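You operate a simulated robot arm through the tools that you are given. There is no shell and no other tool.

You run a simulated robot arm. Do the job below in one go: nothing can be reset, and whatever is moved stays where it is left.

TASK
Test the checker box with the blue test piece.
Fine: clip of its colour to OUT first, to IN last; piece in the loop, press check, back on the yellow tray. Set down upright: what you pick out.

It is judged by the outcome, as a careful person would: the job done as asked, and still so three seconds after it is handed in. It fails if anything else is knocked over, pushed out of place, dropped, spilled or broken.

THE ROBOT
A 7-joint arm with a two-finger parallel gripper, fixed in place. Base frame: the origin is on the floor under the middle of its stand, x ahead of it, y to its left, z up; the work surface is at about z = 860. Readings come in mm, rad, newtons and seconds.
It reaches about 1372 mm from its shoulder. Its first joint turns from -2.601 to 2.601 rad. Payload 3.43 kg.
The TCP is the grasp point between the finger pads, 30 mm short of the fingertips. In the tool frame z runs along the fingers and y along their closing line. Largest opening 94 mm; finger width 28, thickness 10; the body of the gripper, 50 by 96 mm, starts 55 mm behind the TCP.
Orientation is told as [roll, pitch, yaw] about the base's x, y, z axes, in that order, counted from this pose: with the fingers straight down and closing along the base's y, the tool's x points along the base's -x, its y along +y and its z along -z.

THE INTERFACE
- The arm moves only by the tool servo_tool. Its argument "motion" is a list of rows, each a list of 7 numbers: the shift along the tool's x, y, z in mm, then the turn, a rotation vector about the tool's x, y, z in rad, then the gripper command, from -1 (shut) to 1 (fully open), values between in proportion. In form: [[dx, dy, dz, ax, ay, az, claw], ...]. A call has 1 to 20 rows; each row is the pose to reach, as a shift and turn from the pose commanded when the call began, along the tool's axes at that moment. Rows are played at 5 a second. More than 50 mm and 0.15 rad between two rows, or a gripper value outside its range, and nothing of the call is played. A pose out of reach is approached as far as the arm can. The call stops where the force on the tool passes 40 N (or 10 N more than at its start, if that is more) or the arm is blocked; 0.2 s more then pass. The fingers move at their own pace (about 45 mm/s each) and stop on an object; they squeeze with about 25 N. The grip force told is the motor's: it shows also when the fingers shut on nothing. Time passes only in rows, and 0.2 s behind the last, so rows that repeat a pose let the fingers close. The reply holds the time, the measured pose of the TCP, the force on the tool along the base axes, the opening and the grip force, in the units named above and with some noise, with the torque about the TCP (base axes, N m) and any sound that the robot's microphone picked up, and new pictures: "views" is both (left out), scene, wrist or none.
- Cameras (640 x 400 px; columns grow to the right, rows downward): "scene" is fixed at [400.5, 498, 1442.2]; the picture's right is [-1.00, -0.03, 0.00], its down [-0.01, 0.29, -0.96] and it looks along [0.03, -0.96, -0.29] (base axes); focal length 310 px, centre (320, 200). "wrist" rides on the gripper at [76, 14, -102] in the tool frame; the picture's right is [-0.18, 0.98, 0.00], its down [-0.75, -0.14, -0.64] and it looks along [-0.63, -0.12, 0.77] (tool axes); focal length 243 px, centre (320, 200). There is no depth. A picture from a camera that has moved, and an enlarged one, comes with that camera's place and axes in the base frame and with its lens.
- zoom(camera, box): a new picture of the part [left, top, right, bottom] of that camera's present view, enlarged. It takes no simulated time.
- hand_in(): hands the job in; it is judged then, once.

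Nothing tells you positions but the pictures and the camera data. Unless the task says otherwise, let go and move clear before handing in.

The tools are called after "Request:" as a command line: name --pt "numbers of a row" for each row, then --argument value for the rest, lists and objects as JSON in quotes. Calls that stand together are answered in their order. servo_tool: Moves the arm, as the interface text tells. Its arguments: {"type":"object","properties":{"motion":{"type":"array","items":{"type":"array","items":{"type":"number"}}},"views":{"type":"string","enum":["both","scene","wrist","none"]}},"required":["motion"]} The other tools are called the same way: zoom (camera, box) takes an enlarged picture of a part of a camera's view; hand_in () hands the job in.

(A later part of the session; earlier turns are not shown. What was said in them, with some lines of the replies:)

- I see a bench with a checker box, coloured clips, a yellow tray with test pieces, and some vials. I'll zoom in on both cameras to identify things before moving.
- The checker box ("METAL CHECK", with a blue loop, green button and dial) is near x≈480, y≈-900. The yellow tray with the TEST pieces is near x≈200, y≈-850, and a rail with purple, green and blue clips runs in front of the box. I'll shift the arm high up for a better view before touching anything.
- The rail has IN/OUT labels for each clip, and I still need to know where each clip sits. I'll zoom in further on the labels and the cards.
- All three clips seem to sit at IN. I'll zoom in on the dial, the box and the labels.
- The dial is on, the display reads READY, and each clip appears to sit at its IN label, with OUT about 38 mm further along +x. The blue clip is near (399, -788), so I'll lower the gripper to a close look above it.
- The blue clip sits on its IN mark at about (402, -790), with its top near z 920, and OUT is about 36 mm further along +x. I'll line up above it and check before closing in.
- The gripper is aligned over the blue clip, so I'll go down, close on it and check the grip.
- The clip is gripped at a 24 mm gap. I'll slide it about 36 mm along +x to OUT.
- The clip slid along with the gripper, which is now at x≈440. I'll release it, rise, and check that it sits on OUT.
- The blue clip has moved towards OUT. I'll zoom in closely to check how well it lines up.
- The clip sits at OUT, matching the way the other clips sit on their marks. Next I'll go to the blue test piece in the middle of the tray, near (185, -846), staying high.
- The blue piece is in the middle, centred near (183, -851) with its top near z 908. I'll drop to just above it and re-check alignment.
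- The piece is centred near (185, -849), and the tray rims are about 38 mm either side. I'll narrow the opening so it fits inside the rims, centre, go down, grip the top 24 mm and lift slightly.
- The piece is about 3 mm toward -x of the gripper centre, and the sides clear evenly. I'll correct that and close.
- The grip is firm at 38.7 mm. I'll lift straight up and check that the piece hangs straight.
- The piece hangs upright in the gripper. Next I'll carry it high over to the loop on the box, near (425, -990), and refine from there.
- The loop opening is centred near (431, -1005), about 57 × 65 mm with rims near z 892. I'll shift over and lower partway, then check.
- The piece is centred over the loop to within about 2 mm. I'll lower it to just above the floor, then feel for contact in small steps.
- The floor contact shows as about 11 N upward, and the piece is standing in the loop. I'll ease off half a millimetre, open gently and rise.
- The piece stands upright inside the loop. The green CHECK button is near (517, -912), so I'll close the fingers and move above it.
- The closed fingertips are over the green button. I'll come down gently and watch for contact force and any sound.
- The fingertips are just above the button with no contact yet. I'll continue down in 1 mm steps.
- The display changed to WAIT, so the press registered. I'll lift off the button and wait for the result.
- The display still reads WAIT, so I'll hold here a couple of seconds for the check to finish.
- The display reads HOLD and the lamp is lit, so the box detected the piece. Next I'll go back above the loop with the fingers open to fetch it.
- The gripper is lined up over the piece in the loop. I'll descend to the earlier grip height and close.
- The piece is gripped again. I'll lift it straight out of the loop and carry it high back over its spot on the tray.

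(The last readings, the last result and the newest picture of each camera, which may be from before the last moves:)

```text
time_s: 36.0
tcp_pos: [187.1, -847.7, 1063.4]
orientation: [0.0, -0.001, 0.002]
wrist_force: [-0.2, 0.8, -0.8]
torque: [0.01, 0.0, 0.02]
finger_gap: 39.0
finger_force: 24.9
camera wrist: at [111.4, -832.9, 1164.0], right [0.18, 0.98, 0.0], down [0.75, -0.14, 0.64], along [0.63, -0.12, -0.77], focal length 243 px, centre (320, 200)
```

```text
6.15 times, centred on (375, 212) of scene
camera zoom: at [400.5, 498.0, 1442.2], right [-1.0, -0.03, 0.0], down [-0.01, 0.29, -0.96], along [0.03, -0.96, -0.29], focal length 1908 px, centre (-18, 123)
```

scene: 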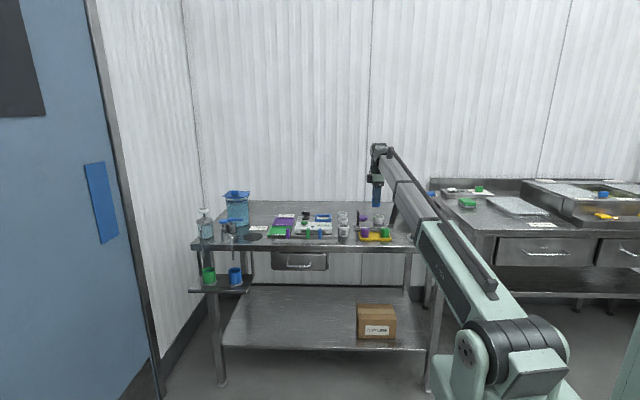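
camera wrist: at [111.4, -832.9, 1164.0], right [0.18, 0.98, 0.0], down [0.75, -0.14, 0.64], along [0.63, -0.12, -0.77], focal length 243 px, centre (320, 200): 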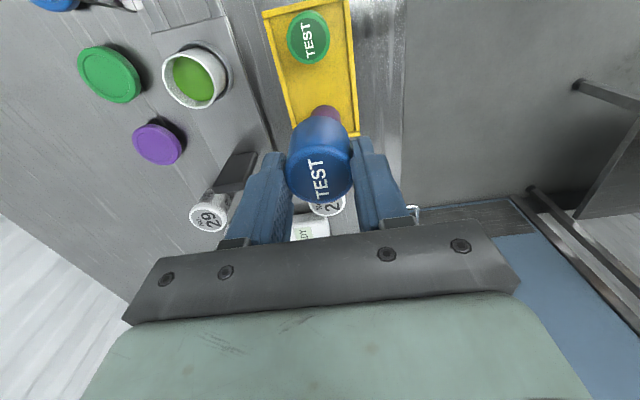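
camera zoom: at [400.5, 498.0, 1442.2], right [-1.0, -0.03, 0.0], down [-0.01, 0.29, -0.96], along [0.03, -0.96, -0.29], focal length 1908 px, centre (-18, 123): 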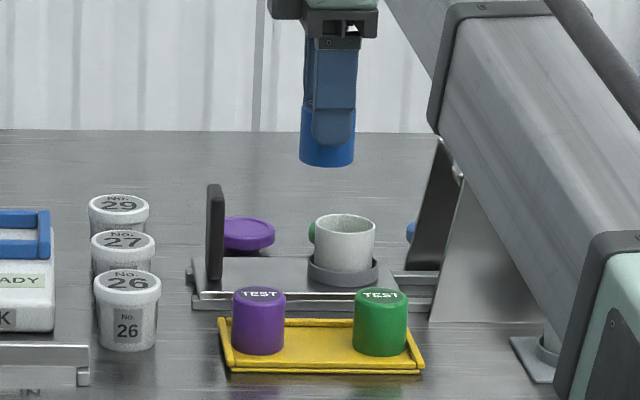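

The box is back at READY. I'll lower the piece over the gap between the purple and green pieces and check before touchdown.

Request:
servo_tool --pt "0 0 35 0 0 0 -1" --pt "0 0 70 0 0 0 -1" --pt "0 0 95 0 0 0 -1" --pt "0 0 95 0 0 0 -1" --views "both"

Request:
zoom --camera "wrist" --box '[220, 40, 420, 190]'

Request:
zoom --camera "scene" --box '[340, 200, 400, 245]'

```text
time_s: 37.0
tcp_pos: [185.3, -851.0, 969.2]
orientation: [0.0, -0.002, 0.0]
wrist_force: [0.2, -0.1, -0.3]
torque: [-0.03, 0.01, -0.02]
finger_gap: 38.7
finger_force: 24.6
camera wrist: at [109.9, -834.2, 1069.9], right [0.18, 0.98, 0.0], down [0.75, -0.14, 0.64], along [0.63, -0.12, -0.77], focal length 243 px, centre (320, 200)
```

scene: 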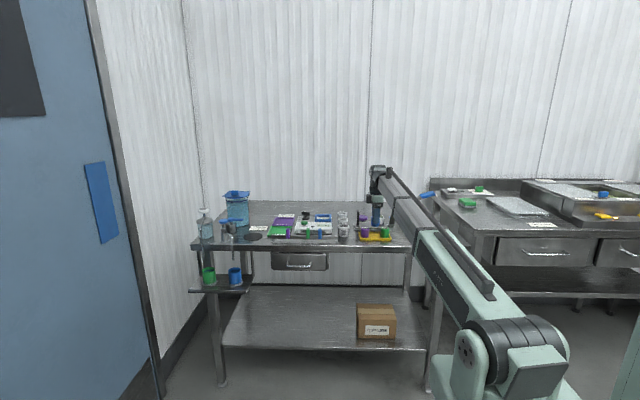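
wrist: 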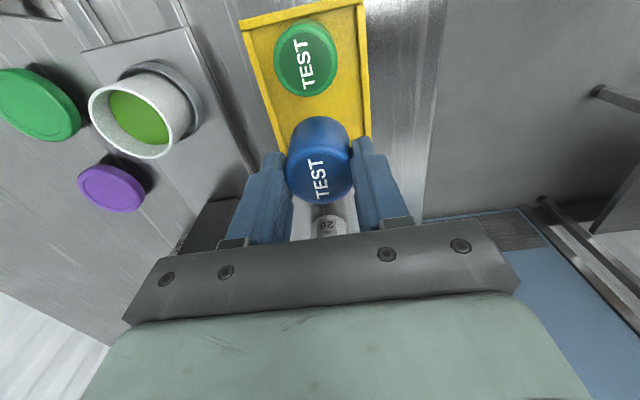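

```text
2.67 times, centred on (320, 115) of wrist
camera zoom: at [109.9, -834.2, 1069.9], right [0.18, 0.98, 0.0], down [0.75, -0.14, 0.64], along [0.63, -0.12, -0.77], focal length 647 px, centre (320, 427)
```

zoom: 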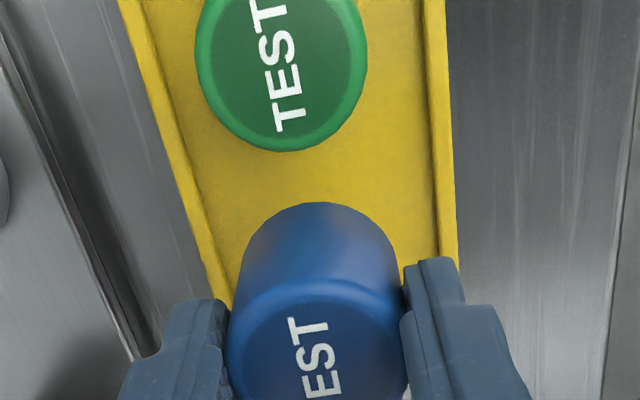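

```text
8.89 times, centred on (370, 222) of scene
camera zoom: at [400.5, 498.0, 1442.2], right [-1.0, -0.03, 0.0], down [-0.01, 0.29, -0.96], along [0.03, -0.96, -0.29], focal length 2755 px, centre (-124, 0)
```

zoom: 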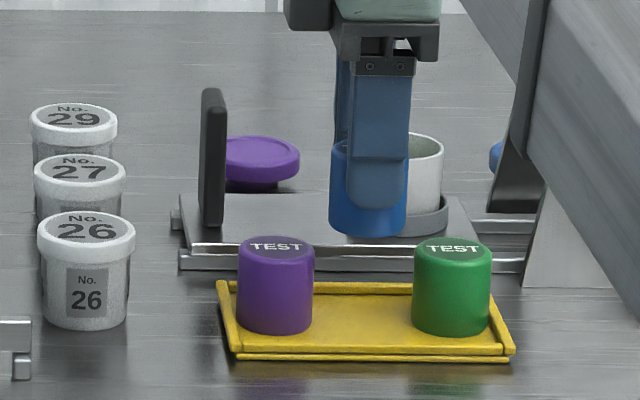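

The commanded position matches the original spot. I'll continue down slowly and feel for the tray.

Request:
servo_tool --pt "0 0 16 0 0 0 -1" --pt "0 0 30 0 0 0 -1" --pt "0 0 41 0 0 0 -1" --pt "0 0 48 0 0 0 -1" --pt "0 0 50 0 0 0 -1" --pt "0 0 51 0 0 0 -1" --views "both"

Request:
zoom --camera "scene" --box '[340, 205, 400, 245]'

```text
time_s: 38.4
tcp_pos: [184.0, -850.2, 916.3]
orientation: [0.001, 0.001, -0.001]
wrist_force: [-0.3, 0.2, -0.5]
torque: [-0.02, 0.0, 0.01]
finger_gap: 38.5
finger_force: 25.0
camera wrist: at [108.7, -834.8, 1017.5], right [0.18, 0.98, 0.0], down [0.75, -0.14, 0.64], along [0.63, -0.12, -0.77], focal length 243 px, centre (320, 200)
```

scene: 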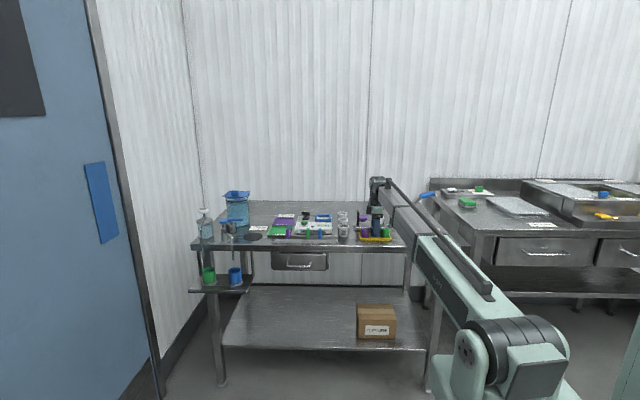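
wrist: 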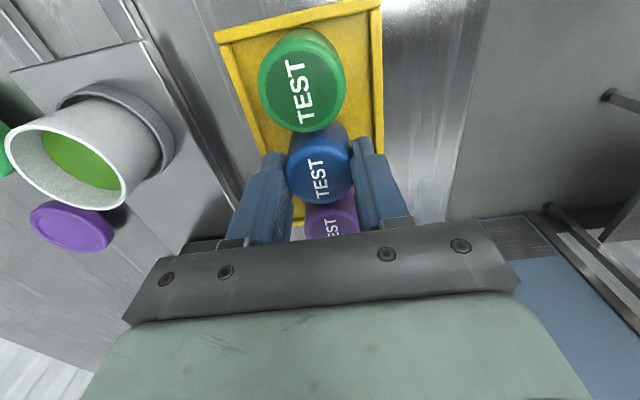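

```text
10.00 times, centred on (370, 225) of scene
camera zoom: at [400.5, 498.0, 1442.2], right [-1.0, -0.03, 0.0], down [-0.01, 0.29, -0.96], along [0.03, -0.96, -0.29], focal length 3100 px, centre (-180, -50)
```

zoom: 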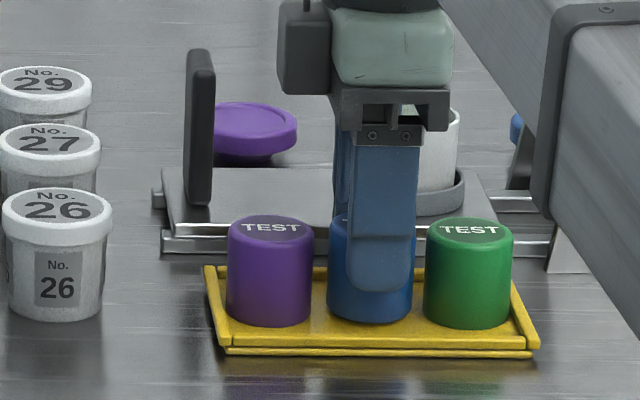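

There's no contact yet, so I'll go on in 0.7 mm steps.

Request:
servo_tool --pt "0 0 0.7 0 0 0 -1" --pt "0 0 1.4 0 0 0 -1" --pt "0 0 2.1 0 0 0 -1" --pt "0 0 2.8 0 0 0 -1" --views "none"

```text
time_s: 39.4
tcp_pos: [184.6, -849.4, 914.1]
orientation: [-0.001, -0.002, 0.0]
wrist_force: [-1.7, -0.3, 4.5]
torque: [-0.1, 0.07, 0.0]
finger_gap: 38.9
finger_force: 24.7
```

Contact shows at about 4.5 N, so the piece is on the tray. I'll open gently and rise straight up.

Request:
servo_tool --pt "0 0 -0.2 0 0 0 -0.1" --pt "0 0 -0.2 0 0 0 0.1" --pt "0 0 -0.2 0 0 0 0.1" --pt "0 0 -12 0 0 0 0.1" --pt "0 0 -40 0 0 0 0.1" --pt "0 0 -80 0 0 0 0.1" --pt "0 0 -125 0 0 0 0.1" --pt "0 0 -125 0 0 0 0.1" --views "both"

Request:
zoom --camera "scene" --box '[330, 200, 410, 250]'

Request:
zoom --camera "wrist" --box '[220, 20, 420, 170]'

```text
time_s: 41.2
tcp_pos: [185.7, -849.0, 1039.0]
orientation: [0.001, -0.001, -0.001]
wrist_force: [1.1, 0.4, -0.6]
torque: [-0.05, -0.03, 0.03]
finger_gap: 51.8
finger_force: 0.0
camera wrist: at [109.4, -834.3, 1139.3], right [0.18, 0.98, 0.0], down [0.75, -0.14, 0.64], along [0.63, -0.12, -0.77], focal length 243 px, centre (320, 200)
```

scene: 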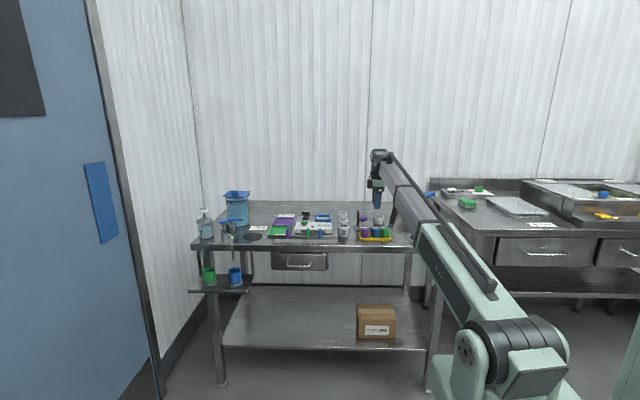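
wrist: 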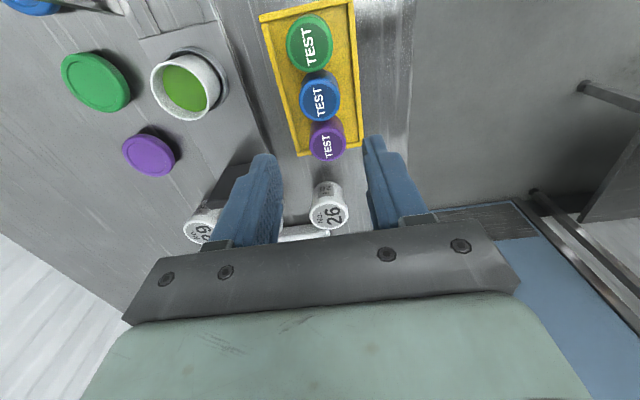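

```text
8.00 times, centred on (370, 225) of scene
camera zoom: at [400.5, 498.0, 1442.2], right [-1.0, -0.03, 0.0], down [-0.01, 0.29, -0.96], along [0.03, -0.96, -0.29], focal length 2480 px, centre (-80, 0)
```

zoom: 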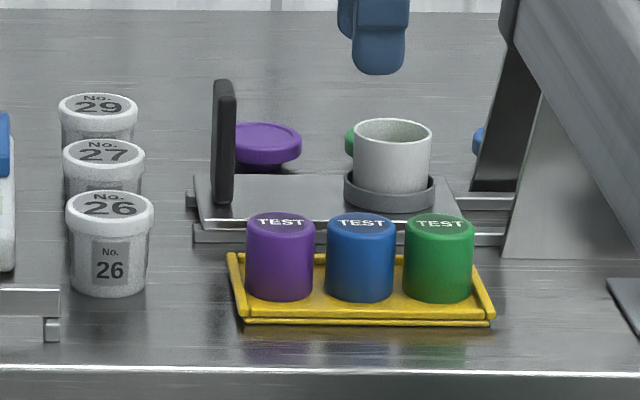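

```text
2.67 times, centred on (320, 95) of wrist
camera zoom: at [109.4, -834.3, 1139.3], right [0.18, 0.98, 0.0], down [0.75, -0.14, 0.64], along [0.63, -0.12, -0.77], focal length 647 px, centre (320, 480)
```

zoom: 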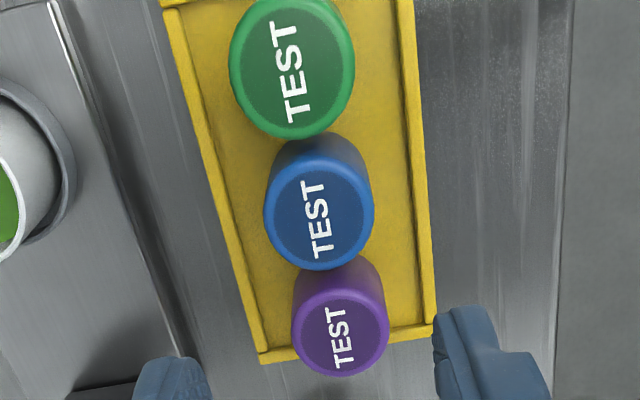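

The blue piece is upright in its place between the purple and green ones. Next I'll return above the blue clip at OUT to slide it back to IN.

Request:
servo_tool --pt "-43 10 0 0 0 0 0.3" --pt "-86 20 0 0 0 0 0.3" --pt "-129 30 0 0 0 0 0.3" --pt "-172 40 0 0 0 0 0.3" --pt "-215 50 0 0 0 0 0.3" --pt "-255.8 60.1 0 0 0 0 0.3" --pt "-255.8 60.1 35 0 0 0 0.3" --pt "-255.8 60.1 70 0 0 0 0.3" --pt "-255.8 60.1 70 0 0 0 0.3" --views "both"

Request:
zoom --camera "wrist" --box '[240, 80, 400, 200]'

Request:
zoom --camera "scene" --box '[288, 200, 368, 250]'

```text
time_s: 43.2
tcp_pos: [440.7, -793.5, 967.6]
orientation: [-0.001, -0.002, 0.001]
wrist_force: [0.1, 0.4, -1.0]
torque: [-0.01, 0.0, -0.01]
finger_gap: 61.2
finger_force: 0.0
camera wrist: at [365.4, -777.6, 1068.6], right [0.18, 0.98, 0.0], down [0.75, -0.14, 0.64], along [0.63, -0.12, -0.77], focal length 243 px, centre (320, 200)
```

scene: 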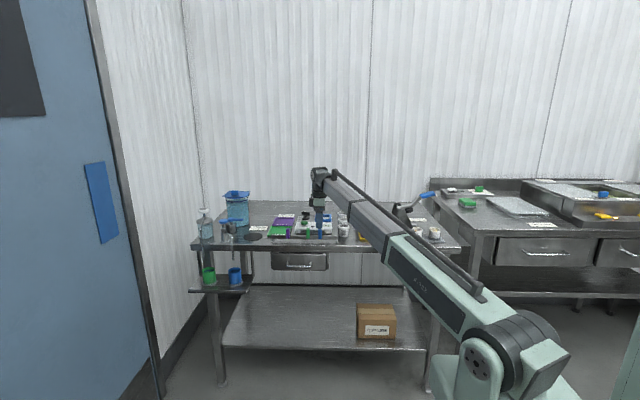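
wrist: 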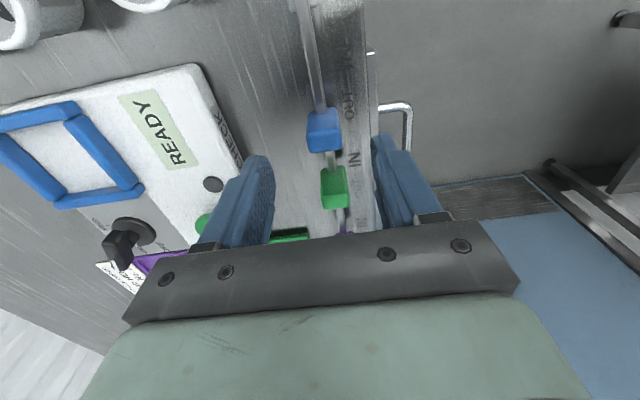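

```text
3.33 times, centred on (320, 140) of wrist
camera zoom: at [365.4, -777.6, 1068.6], right [0.18, 0.98, 0.0], down [0.75, -0.14, 0.64], along [0.63, -0.12, -0.77], focal length 809 px, centre (320, 400)
```

zoom: 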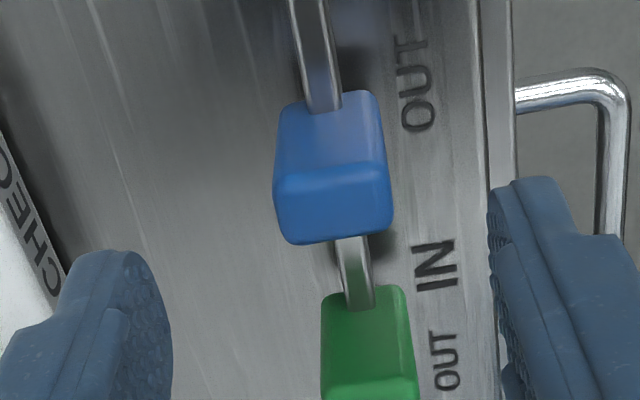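

```text
8.00 times, centred on (328, 225) of scene
camera zoom: at [400.5, 498.0, 1442.2], right [-1.0, -0.03, 0.0], down [-0.01, 0.29, -0.96], along [0.03, -0.96, -0.29], focal length 2480 px, centre (256, 0)
```

zoom: 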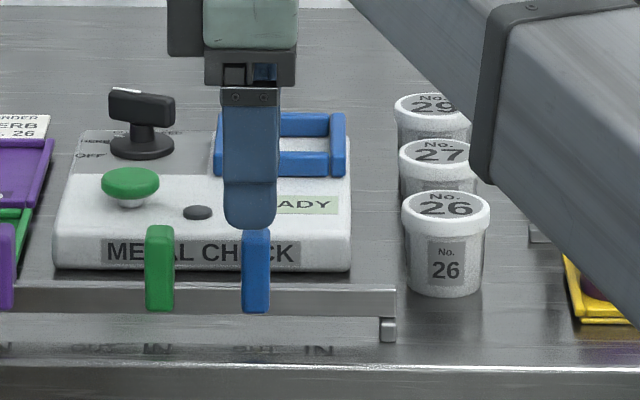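

The clip is about 3 mm toward -x and 4 mm toward +y of the gripper centre. I'll correct for both, descend and close on it.

Request:
servo_tool --pt "3.3 3.8 0 0 0 0 0.3" --pt "3.3 3.8 18 0 0 0 0.3" --pt "3.3 3.8 36 0 0 0 0.3" --pt "3.3 3.8 54 0 0 0 0.3" --pt "3.3 3.8 54 0 0 0 0.3" --views "both"

Request:
zoom --camera "wrist" --box '[240, 80, 400, 200]'

Request:
zoom --camera "scene" --box '[288, 200, 368, 250]'

```text
time_s: 44.4
tcp_pos: [438.4, -786.4, 913.8]
orientation: [0.002, -0.001, 0.001]
wrist_force: [0.0, -0.2, -0.5]
torque: [0.0, 0.03, 0.01]
finger_gap: 61.3
finger_force: 0.0
camera wrist: at [361.7, -771.2, 1015.7], right [0.18, 0.98, 0.0], down [0.75, -0.14, 0.64], along [0.63, -0.12, -0.77], focal length 243 px, centre (320, 200)
```

scene: 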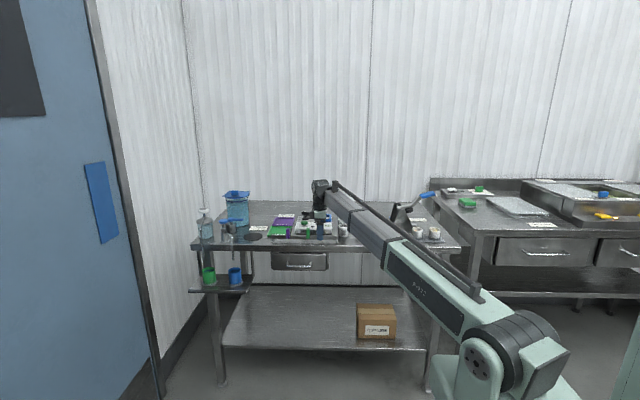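
wrist: 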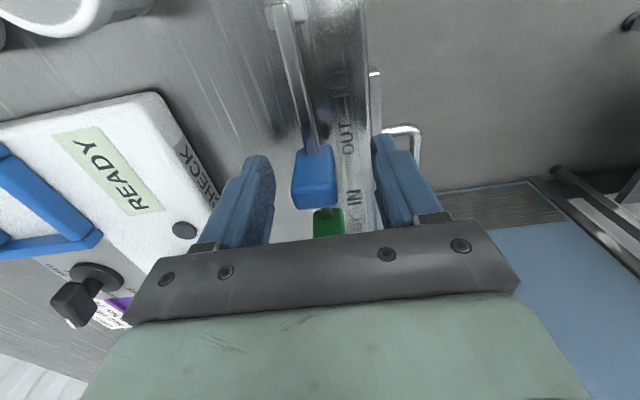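

```text
3.33 times, centred on (320, 140) of wrist
camera zoom: at [361.7, -771.2, 1015.7], right [0.18, 0.98, 0.0], down [0.75, -0.14, 0.64], along [0.63, -0.12, -0.77], focal length 809 px, centre (320, 400)
```

zoom: 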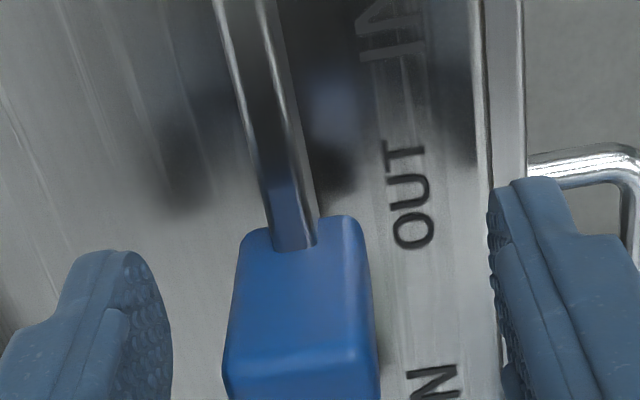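

```text
8.00 times, centred on (328, 225) of scene
camera zoom: at [400.5, 498.0, 1442.2], right [-1.0, -0.03, 0.0], down [-0.01, 0.29, -0.96], along [0.03, -0.96, -0.29], focal length 2480 px, centre (256, 0)
```

zoom: 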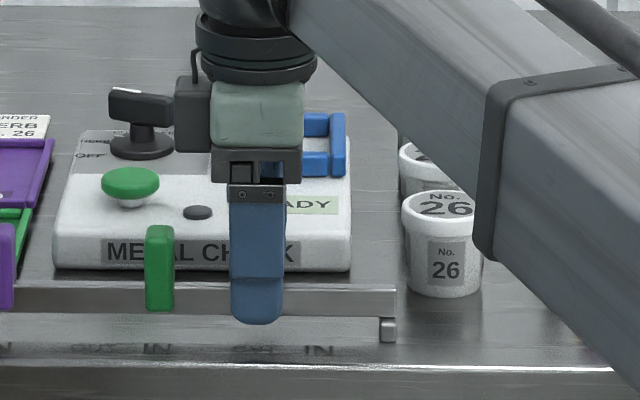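

The clip is about 1.7 mm toward -y of the gripper centre. I'll nudge across and close on it.

Request:
servo_tool --pt "0 -1.7 0 0 0 0 0.3" --pt "0 -1.7 0 0 0 0 -0.3" --pt "0 -1.7 0 0 0 0 -1" --pt "0 -1.7 0 0 0 0 -1" --pt "0 -1.7 0 0 0 0 -1" --pt "0 -1.7 0 0 0 0 -1" --views "wrist"

Request:
zoom --camera "wrist" --box '[240, 60, 400, 180]'

```text
time_s: 45.8
tcp_pos: [438.0, -789.9, 913.3]
orientation: [-0.003, -0.003, 0.0]
wrist_force: [-0.4, -26.5, 2.5]
torque: [0.51, 0.22, 0.15]
finger_gap: 23.8
finger_force: 45.3
camera wrist: at [361.6, -774.1, 1015.1], right [0.18, 0.98, 0.0], down [0.75, -0.14, 0.64], along [0.63, -0.12, -0.77], focal length 243 px, centre (320, 200)
```

wrist: 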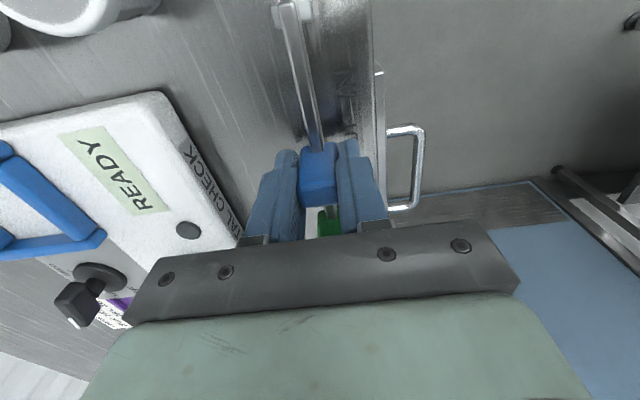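

```text
3.33 times, centred on (320, 120) of wrist
camera zoom: at [361.6, -774.1, 1015.1], right [0.18, 0.98, 0.0], down [0.75, -0.14, 0.64], along [0.63, -0.12, -0.77], focal length 809 px, centre (320, 467)
```

zoom: 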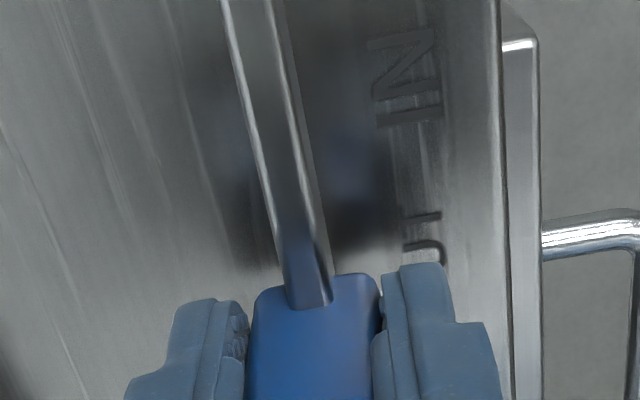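

The sideways load is 26 N because my y is slightly off. I'll ease that before sliding.

Request:
servo_tool --pt "0 -1 0 0 0 0 -1" --pt "0 -2 0 0 0 0 -1" --pt "0 -2.6 0 0 0 0 -1" --views "none"

```text
time_s: 46.6
tcp_pos: [437.2, -789.6, 912.9]
orientation: [0.001, -0.001, -0.001]
wrist_force: [0.1, -16.2, 8.1]
torque: [-0.58, 0.68, -0.12]
finger_gap: 24.0
finger_force: 44.9
```

Request:
servo_tool --pt "0 -1 0 0 0 0 -1" --pt "0 -2 0 0 0 0 -1" --views "none"

```text
time_s: 47.2
tcp_pos: [437.5, -789.2, 912.6]
orientation: [0.004, -0.001, 0.002]
wrist_force: [0.8, 7.6, 8.8]
torque: [-1.27, 0.45, -0.32]
finger_gap: 24.0
finger_force: 45.1
```

The sideways load is mostly relieved. I'll slide the clip back about 36 mm along -x to IN.

Request:
servo_tool --pt "4 0.5 0 0 0 0 -1" --pt "10 0.5 0 0 0 0 -1" --pt "16 0.5 0 0 0 0 -1" --pt "22 0.5 0 0 0 0 -1" --pt "28 0.5 0 0 0 0 -1" --pt "33 0.5 0 0 0 0 -1" --pt "36 0.5 0 0 0 0 -1" --pt "36 0.5 0 0 0 0 -1" --views "both"

Request:
zoom --camera "wrist" --box '[240, 60, 400, 180]'

Request:
zoom --camera "scene" --box '[305, 225, 335, 245]'

```text
time_s: 48.9
tcp_pos: [403.3, -790.1, 914.9]
orientation: [0.006, -0.002, 0.001]
wrist_force: [2.4, 6.1, 2.4]
torque: [-1.32, 0.52, -0.16]
finger_gap: 23.7
finger_force: 44.6
stopped in row 8: the force on the tool passed its limit at 41 N (the readings are from after the stop); the commanded pose is now the measured one
camera wrist: at [327.3, -775.1, 1015.2], right [0.18, 0.98, 0.01], down [0.75, -0.14, 0.64], along [0.63, -0.11, -0.77], focal length 243 px, centre (320, 200)
```

scene: 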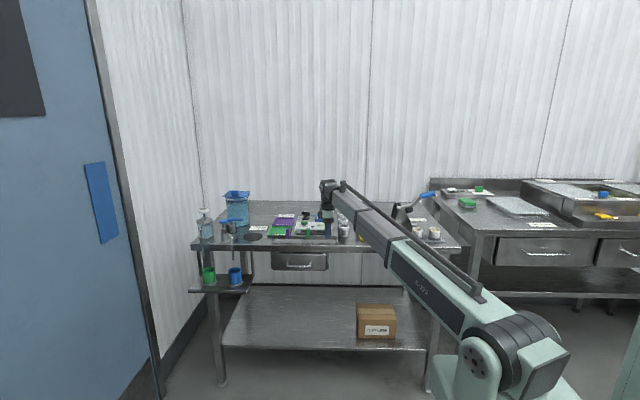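
wrist: 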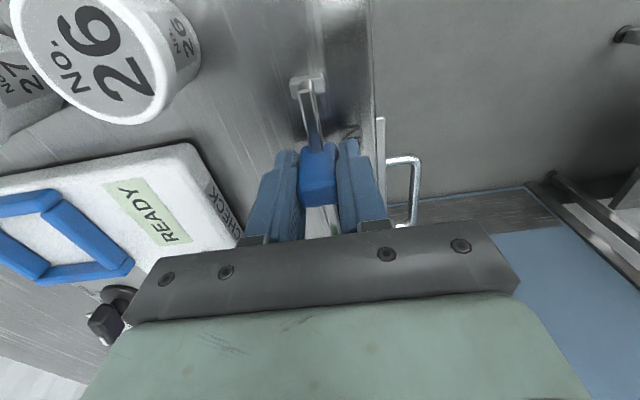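

```text
3.33 times, centred on (320, 120) of wrist
camera zoom: at [327.3, -775.1, 1015.2], right [0.18, 0.98, 0.01], down [0.75, -0.14, 0.64], along [0.63, -0.11, -0.77], focal length 809 px, centre (320, 467)
```

zoom: 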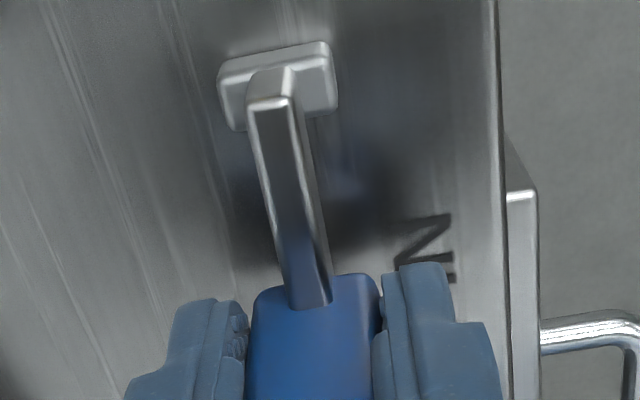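

```text
16.00 times, centred on (320, 235) of scene
camera zoom: at [400.5, 498.0, 1442.2], right [-1.0, -0.03, 0.0], down [-0.01, 0.29, -0.96], along [0.03, -0.96, -0.29], focal length 4960 px, centre (320, -360)
```

zoom: 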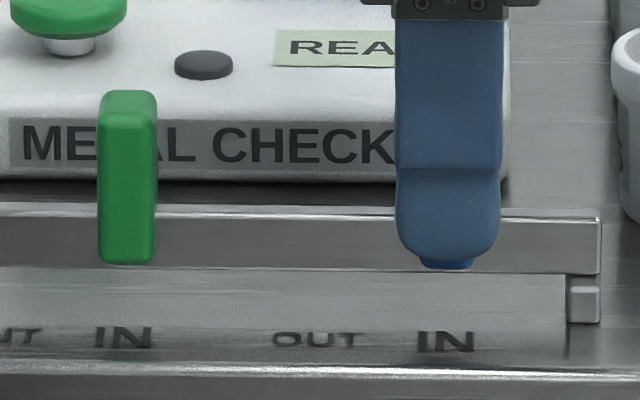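

The gripper is at x≈403, level with the IN label. The slide stopped against resistance right at the end, so I'll release gently, rise and check.

Request:
servo_tool --pt "0 0 0 0 0 0 -0.3" --pt "0 0 0 0 0 0 0.25" --pt "0 0 0 0 0 0 0.25" --pt "0 0 -15 0 0 0 0.25" --pt "0 0 -50 0 0 0 0.25" --pt "0 0 -90 0 0 0 0.25" --pt "0 0 -120 0 0 0 0.25" --pt "0 0 -120 0 0 0 0.25" --views "both"

Request:
zoom --camera "scene" --box '[305, 225, 335, 245]'

Request:
zoom --camera "wrist" --box '[240, 40, 400, 160]'

Request:
zoom --camera "scene" --box '[268, 200, 348, 250]'

```text
time_s: 50.6
tcp_pos: [403.8, -791.4, 1035.1]
orientation: [0.005, -0.002, 0.001]
wrist_force: [0.0, 0.5, 0.0]
torque: [-0.02, -0.01, 0.01]
finger_gap: 58.9
finger_force: 0.1
camera wrist: at [327.2, -777.0, 1135.5], right [0.18, 0.98, 0.01], down [0.75, -0.14, 0.64], along [0.63, -0.11, -0.77], focal length 243 px, centre (320, 200)
```

scene: 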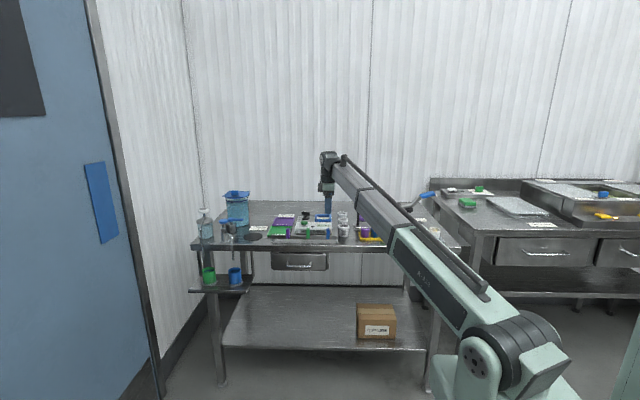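
wrist: 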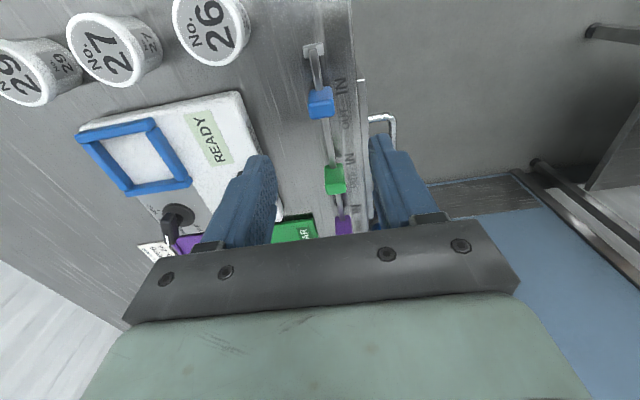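

```text
16.00 times, centred on (320, 235) of scene
camera zoom: at [400.5, 498.0, 1442.2], right [-1.0, -0.03, 0.0], down [-0.01, 0.29, -0.96], along [0.03, -0.96, -0.29], focal length 4960 px, centre (320, -360)
```

zoom: 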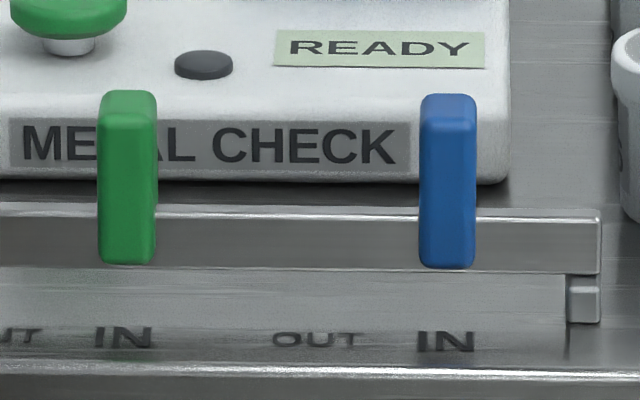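

```text
3.33 times, centred on (320, 100) of wrist
camera zoom: at [327.2, -777.0, 1135.5], right [0.18, 0.98, 0.01], down [0.75, -0.14, 0.64], along [0.63, -0.11, -0.77], focal length 809 px, centre (320, 533)
```

zoom: 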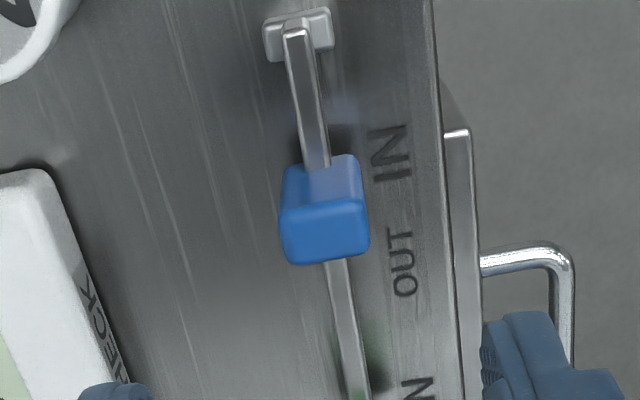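

```text
8.00 times, centred on (308, 225) of scene
camera zoom: at [400.5, 498.0, 1442.2], right [-1.0, -0.03, 0.0], down [-0.01, 0.29, -0.96], along [0.03, -0.96, -0.29], focal length 2480 px, centre (416, 0)
```

zoom: 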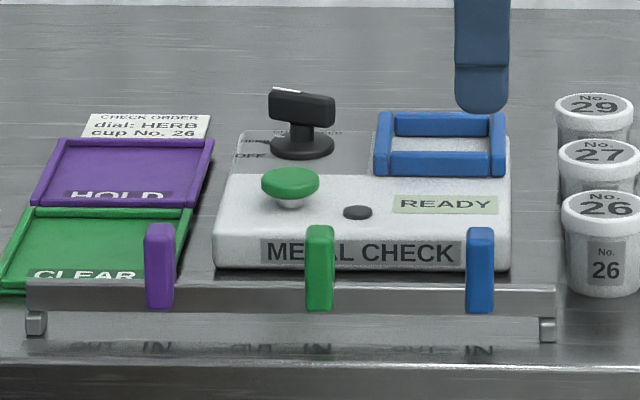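

The blue clip is back on its IN mark, where it began. I'll raise the arm well clear and do a final check of the tray and the rest of the bench.

Request:
servo_tool --pt "0 0 -40 0 0 0 0.5" --pt "0 0 -80 0 0 0 1" --pt "0 0 -120 0 0 0 1" --pt "40 0 -140 0 0 0 1" --pt "80 0 -140 0 0 0 1" --pt "120 0 -140 0 0 0 1" --pt "160 0 -140 0 0 0 1" --pt "180 0 -140 0 0 0 1" --views "both"

Request:
zoom --camera "scene" --box '[190, 180, 430, 300]'

Request:
zoom --camera "scene" --box '[330, 200, 410, 250]'

Request:
zoom --camera "scene" --box '[268, 200, 348, 250]'

```text
time_s: 52.5
tcp_pos: [223.7, -793.9, 1169.9]
orientation: [0.006, -0.002, 0.002]
wrist_force: [0.5, -0.1, -0.2]
torque: [0.0, -0.03, 0.03]
finger_gap: 94.1
finger_force: 0.0
camera wrist: at [147.9, -778.3, 1271.9], right [0.18, 0.98, 0.01], down [0.75, -0.14, 0.64], along [0.63, -0.11, -0.77], focal length 243 px, centre (320, 200)
```

scene: 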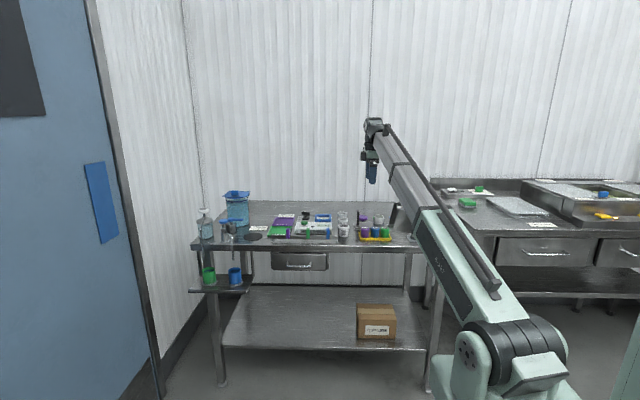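
wrist: 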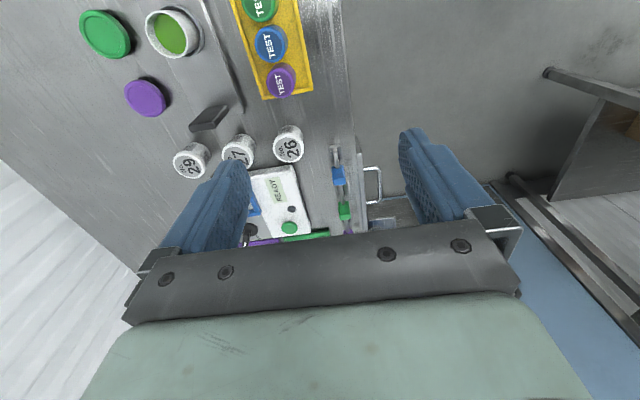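

```text
2.67 times, centred on (310, 240) of scene
camera zoom: at [400.5, 498.0, 1442.2], right [-1.0, -0.03, 0.0], down [-0.01, 0.29, -0.96], along [0.03, -0.96, -0.29], focal length 827 px, centre (347, 93)
```

zoom: 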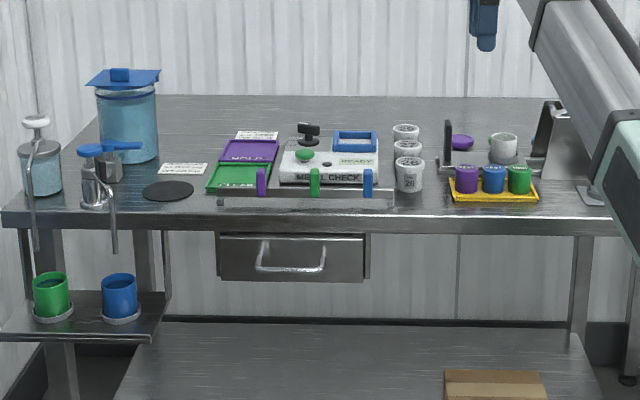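

```text
8.00 times, centred on (370, 225) of scene
camera zoom: at [400.5, 498.0, 1442.2], right [-1.0, -0.03, 0.0], down [-0.01, 0.29, -0.96], along [0.03, -0.96, -0.29], focal length 2480 px, centre (-80, 0)
```

zoom: 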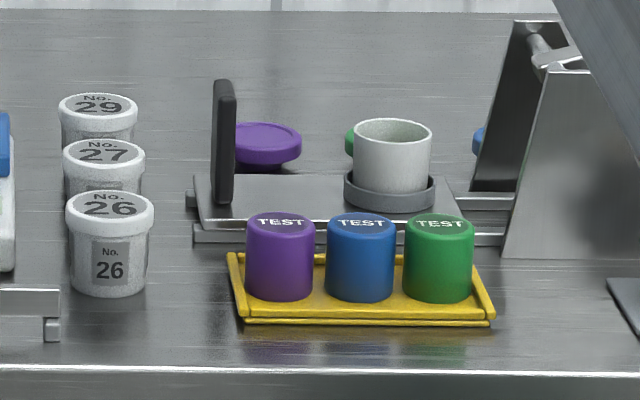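

```text
8.00 times, centred on (308, 225) of scene
camera zoom: at [400.5, 498.0, 1442.2], right [-1.0, -0.03, 0.0], down [-0.01, 0.29, -0.96], along [0.03, -0.96, -0.29], focal length 2480 px, centre (416, 0)
```

zoom: 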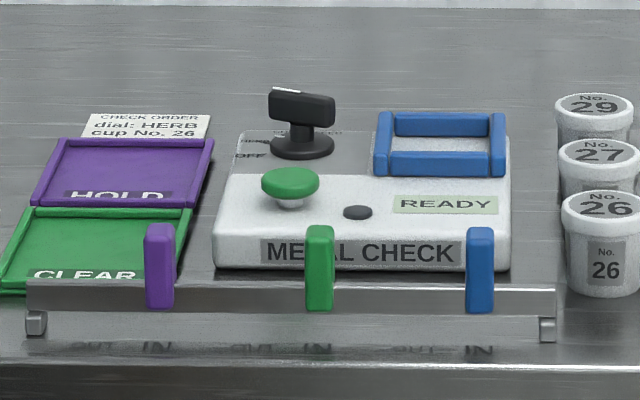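

The blue test piece stands upright on the yellow tray, the blue clip is back at IN, and the box reads READY after showing HOLD for the test. Everything else looks undisturbed and the arm is clear, so I'm handing in.

Request:
hand_in

```text
The job is handed in.
```

I tested the checker box with the blue test piece, and it detected it: the display went to WAIT, then HOLD with the lamp lit. The job is handed in, but no verdict has come back.

- **Clip:** I slid the blue clip to OUT before touching the piece and back to IN at the very end. On the way back, the slide hit the 40 N force limit just as the clip reached IN. The camera shows it on its mark, where it started.
- **Piece:** I stood it in the loop, pressed the green check button once, then put it back upright on the yellow tray between the purple and green pieces.
- **Box:** The display was back at READY after I took the piece out. I left the dial as it was.

In the final pictures nothing else looks moved or knocked over. The gripper is empty and the arm is clear of the bench.
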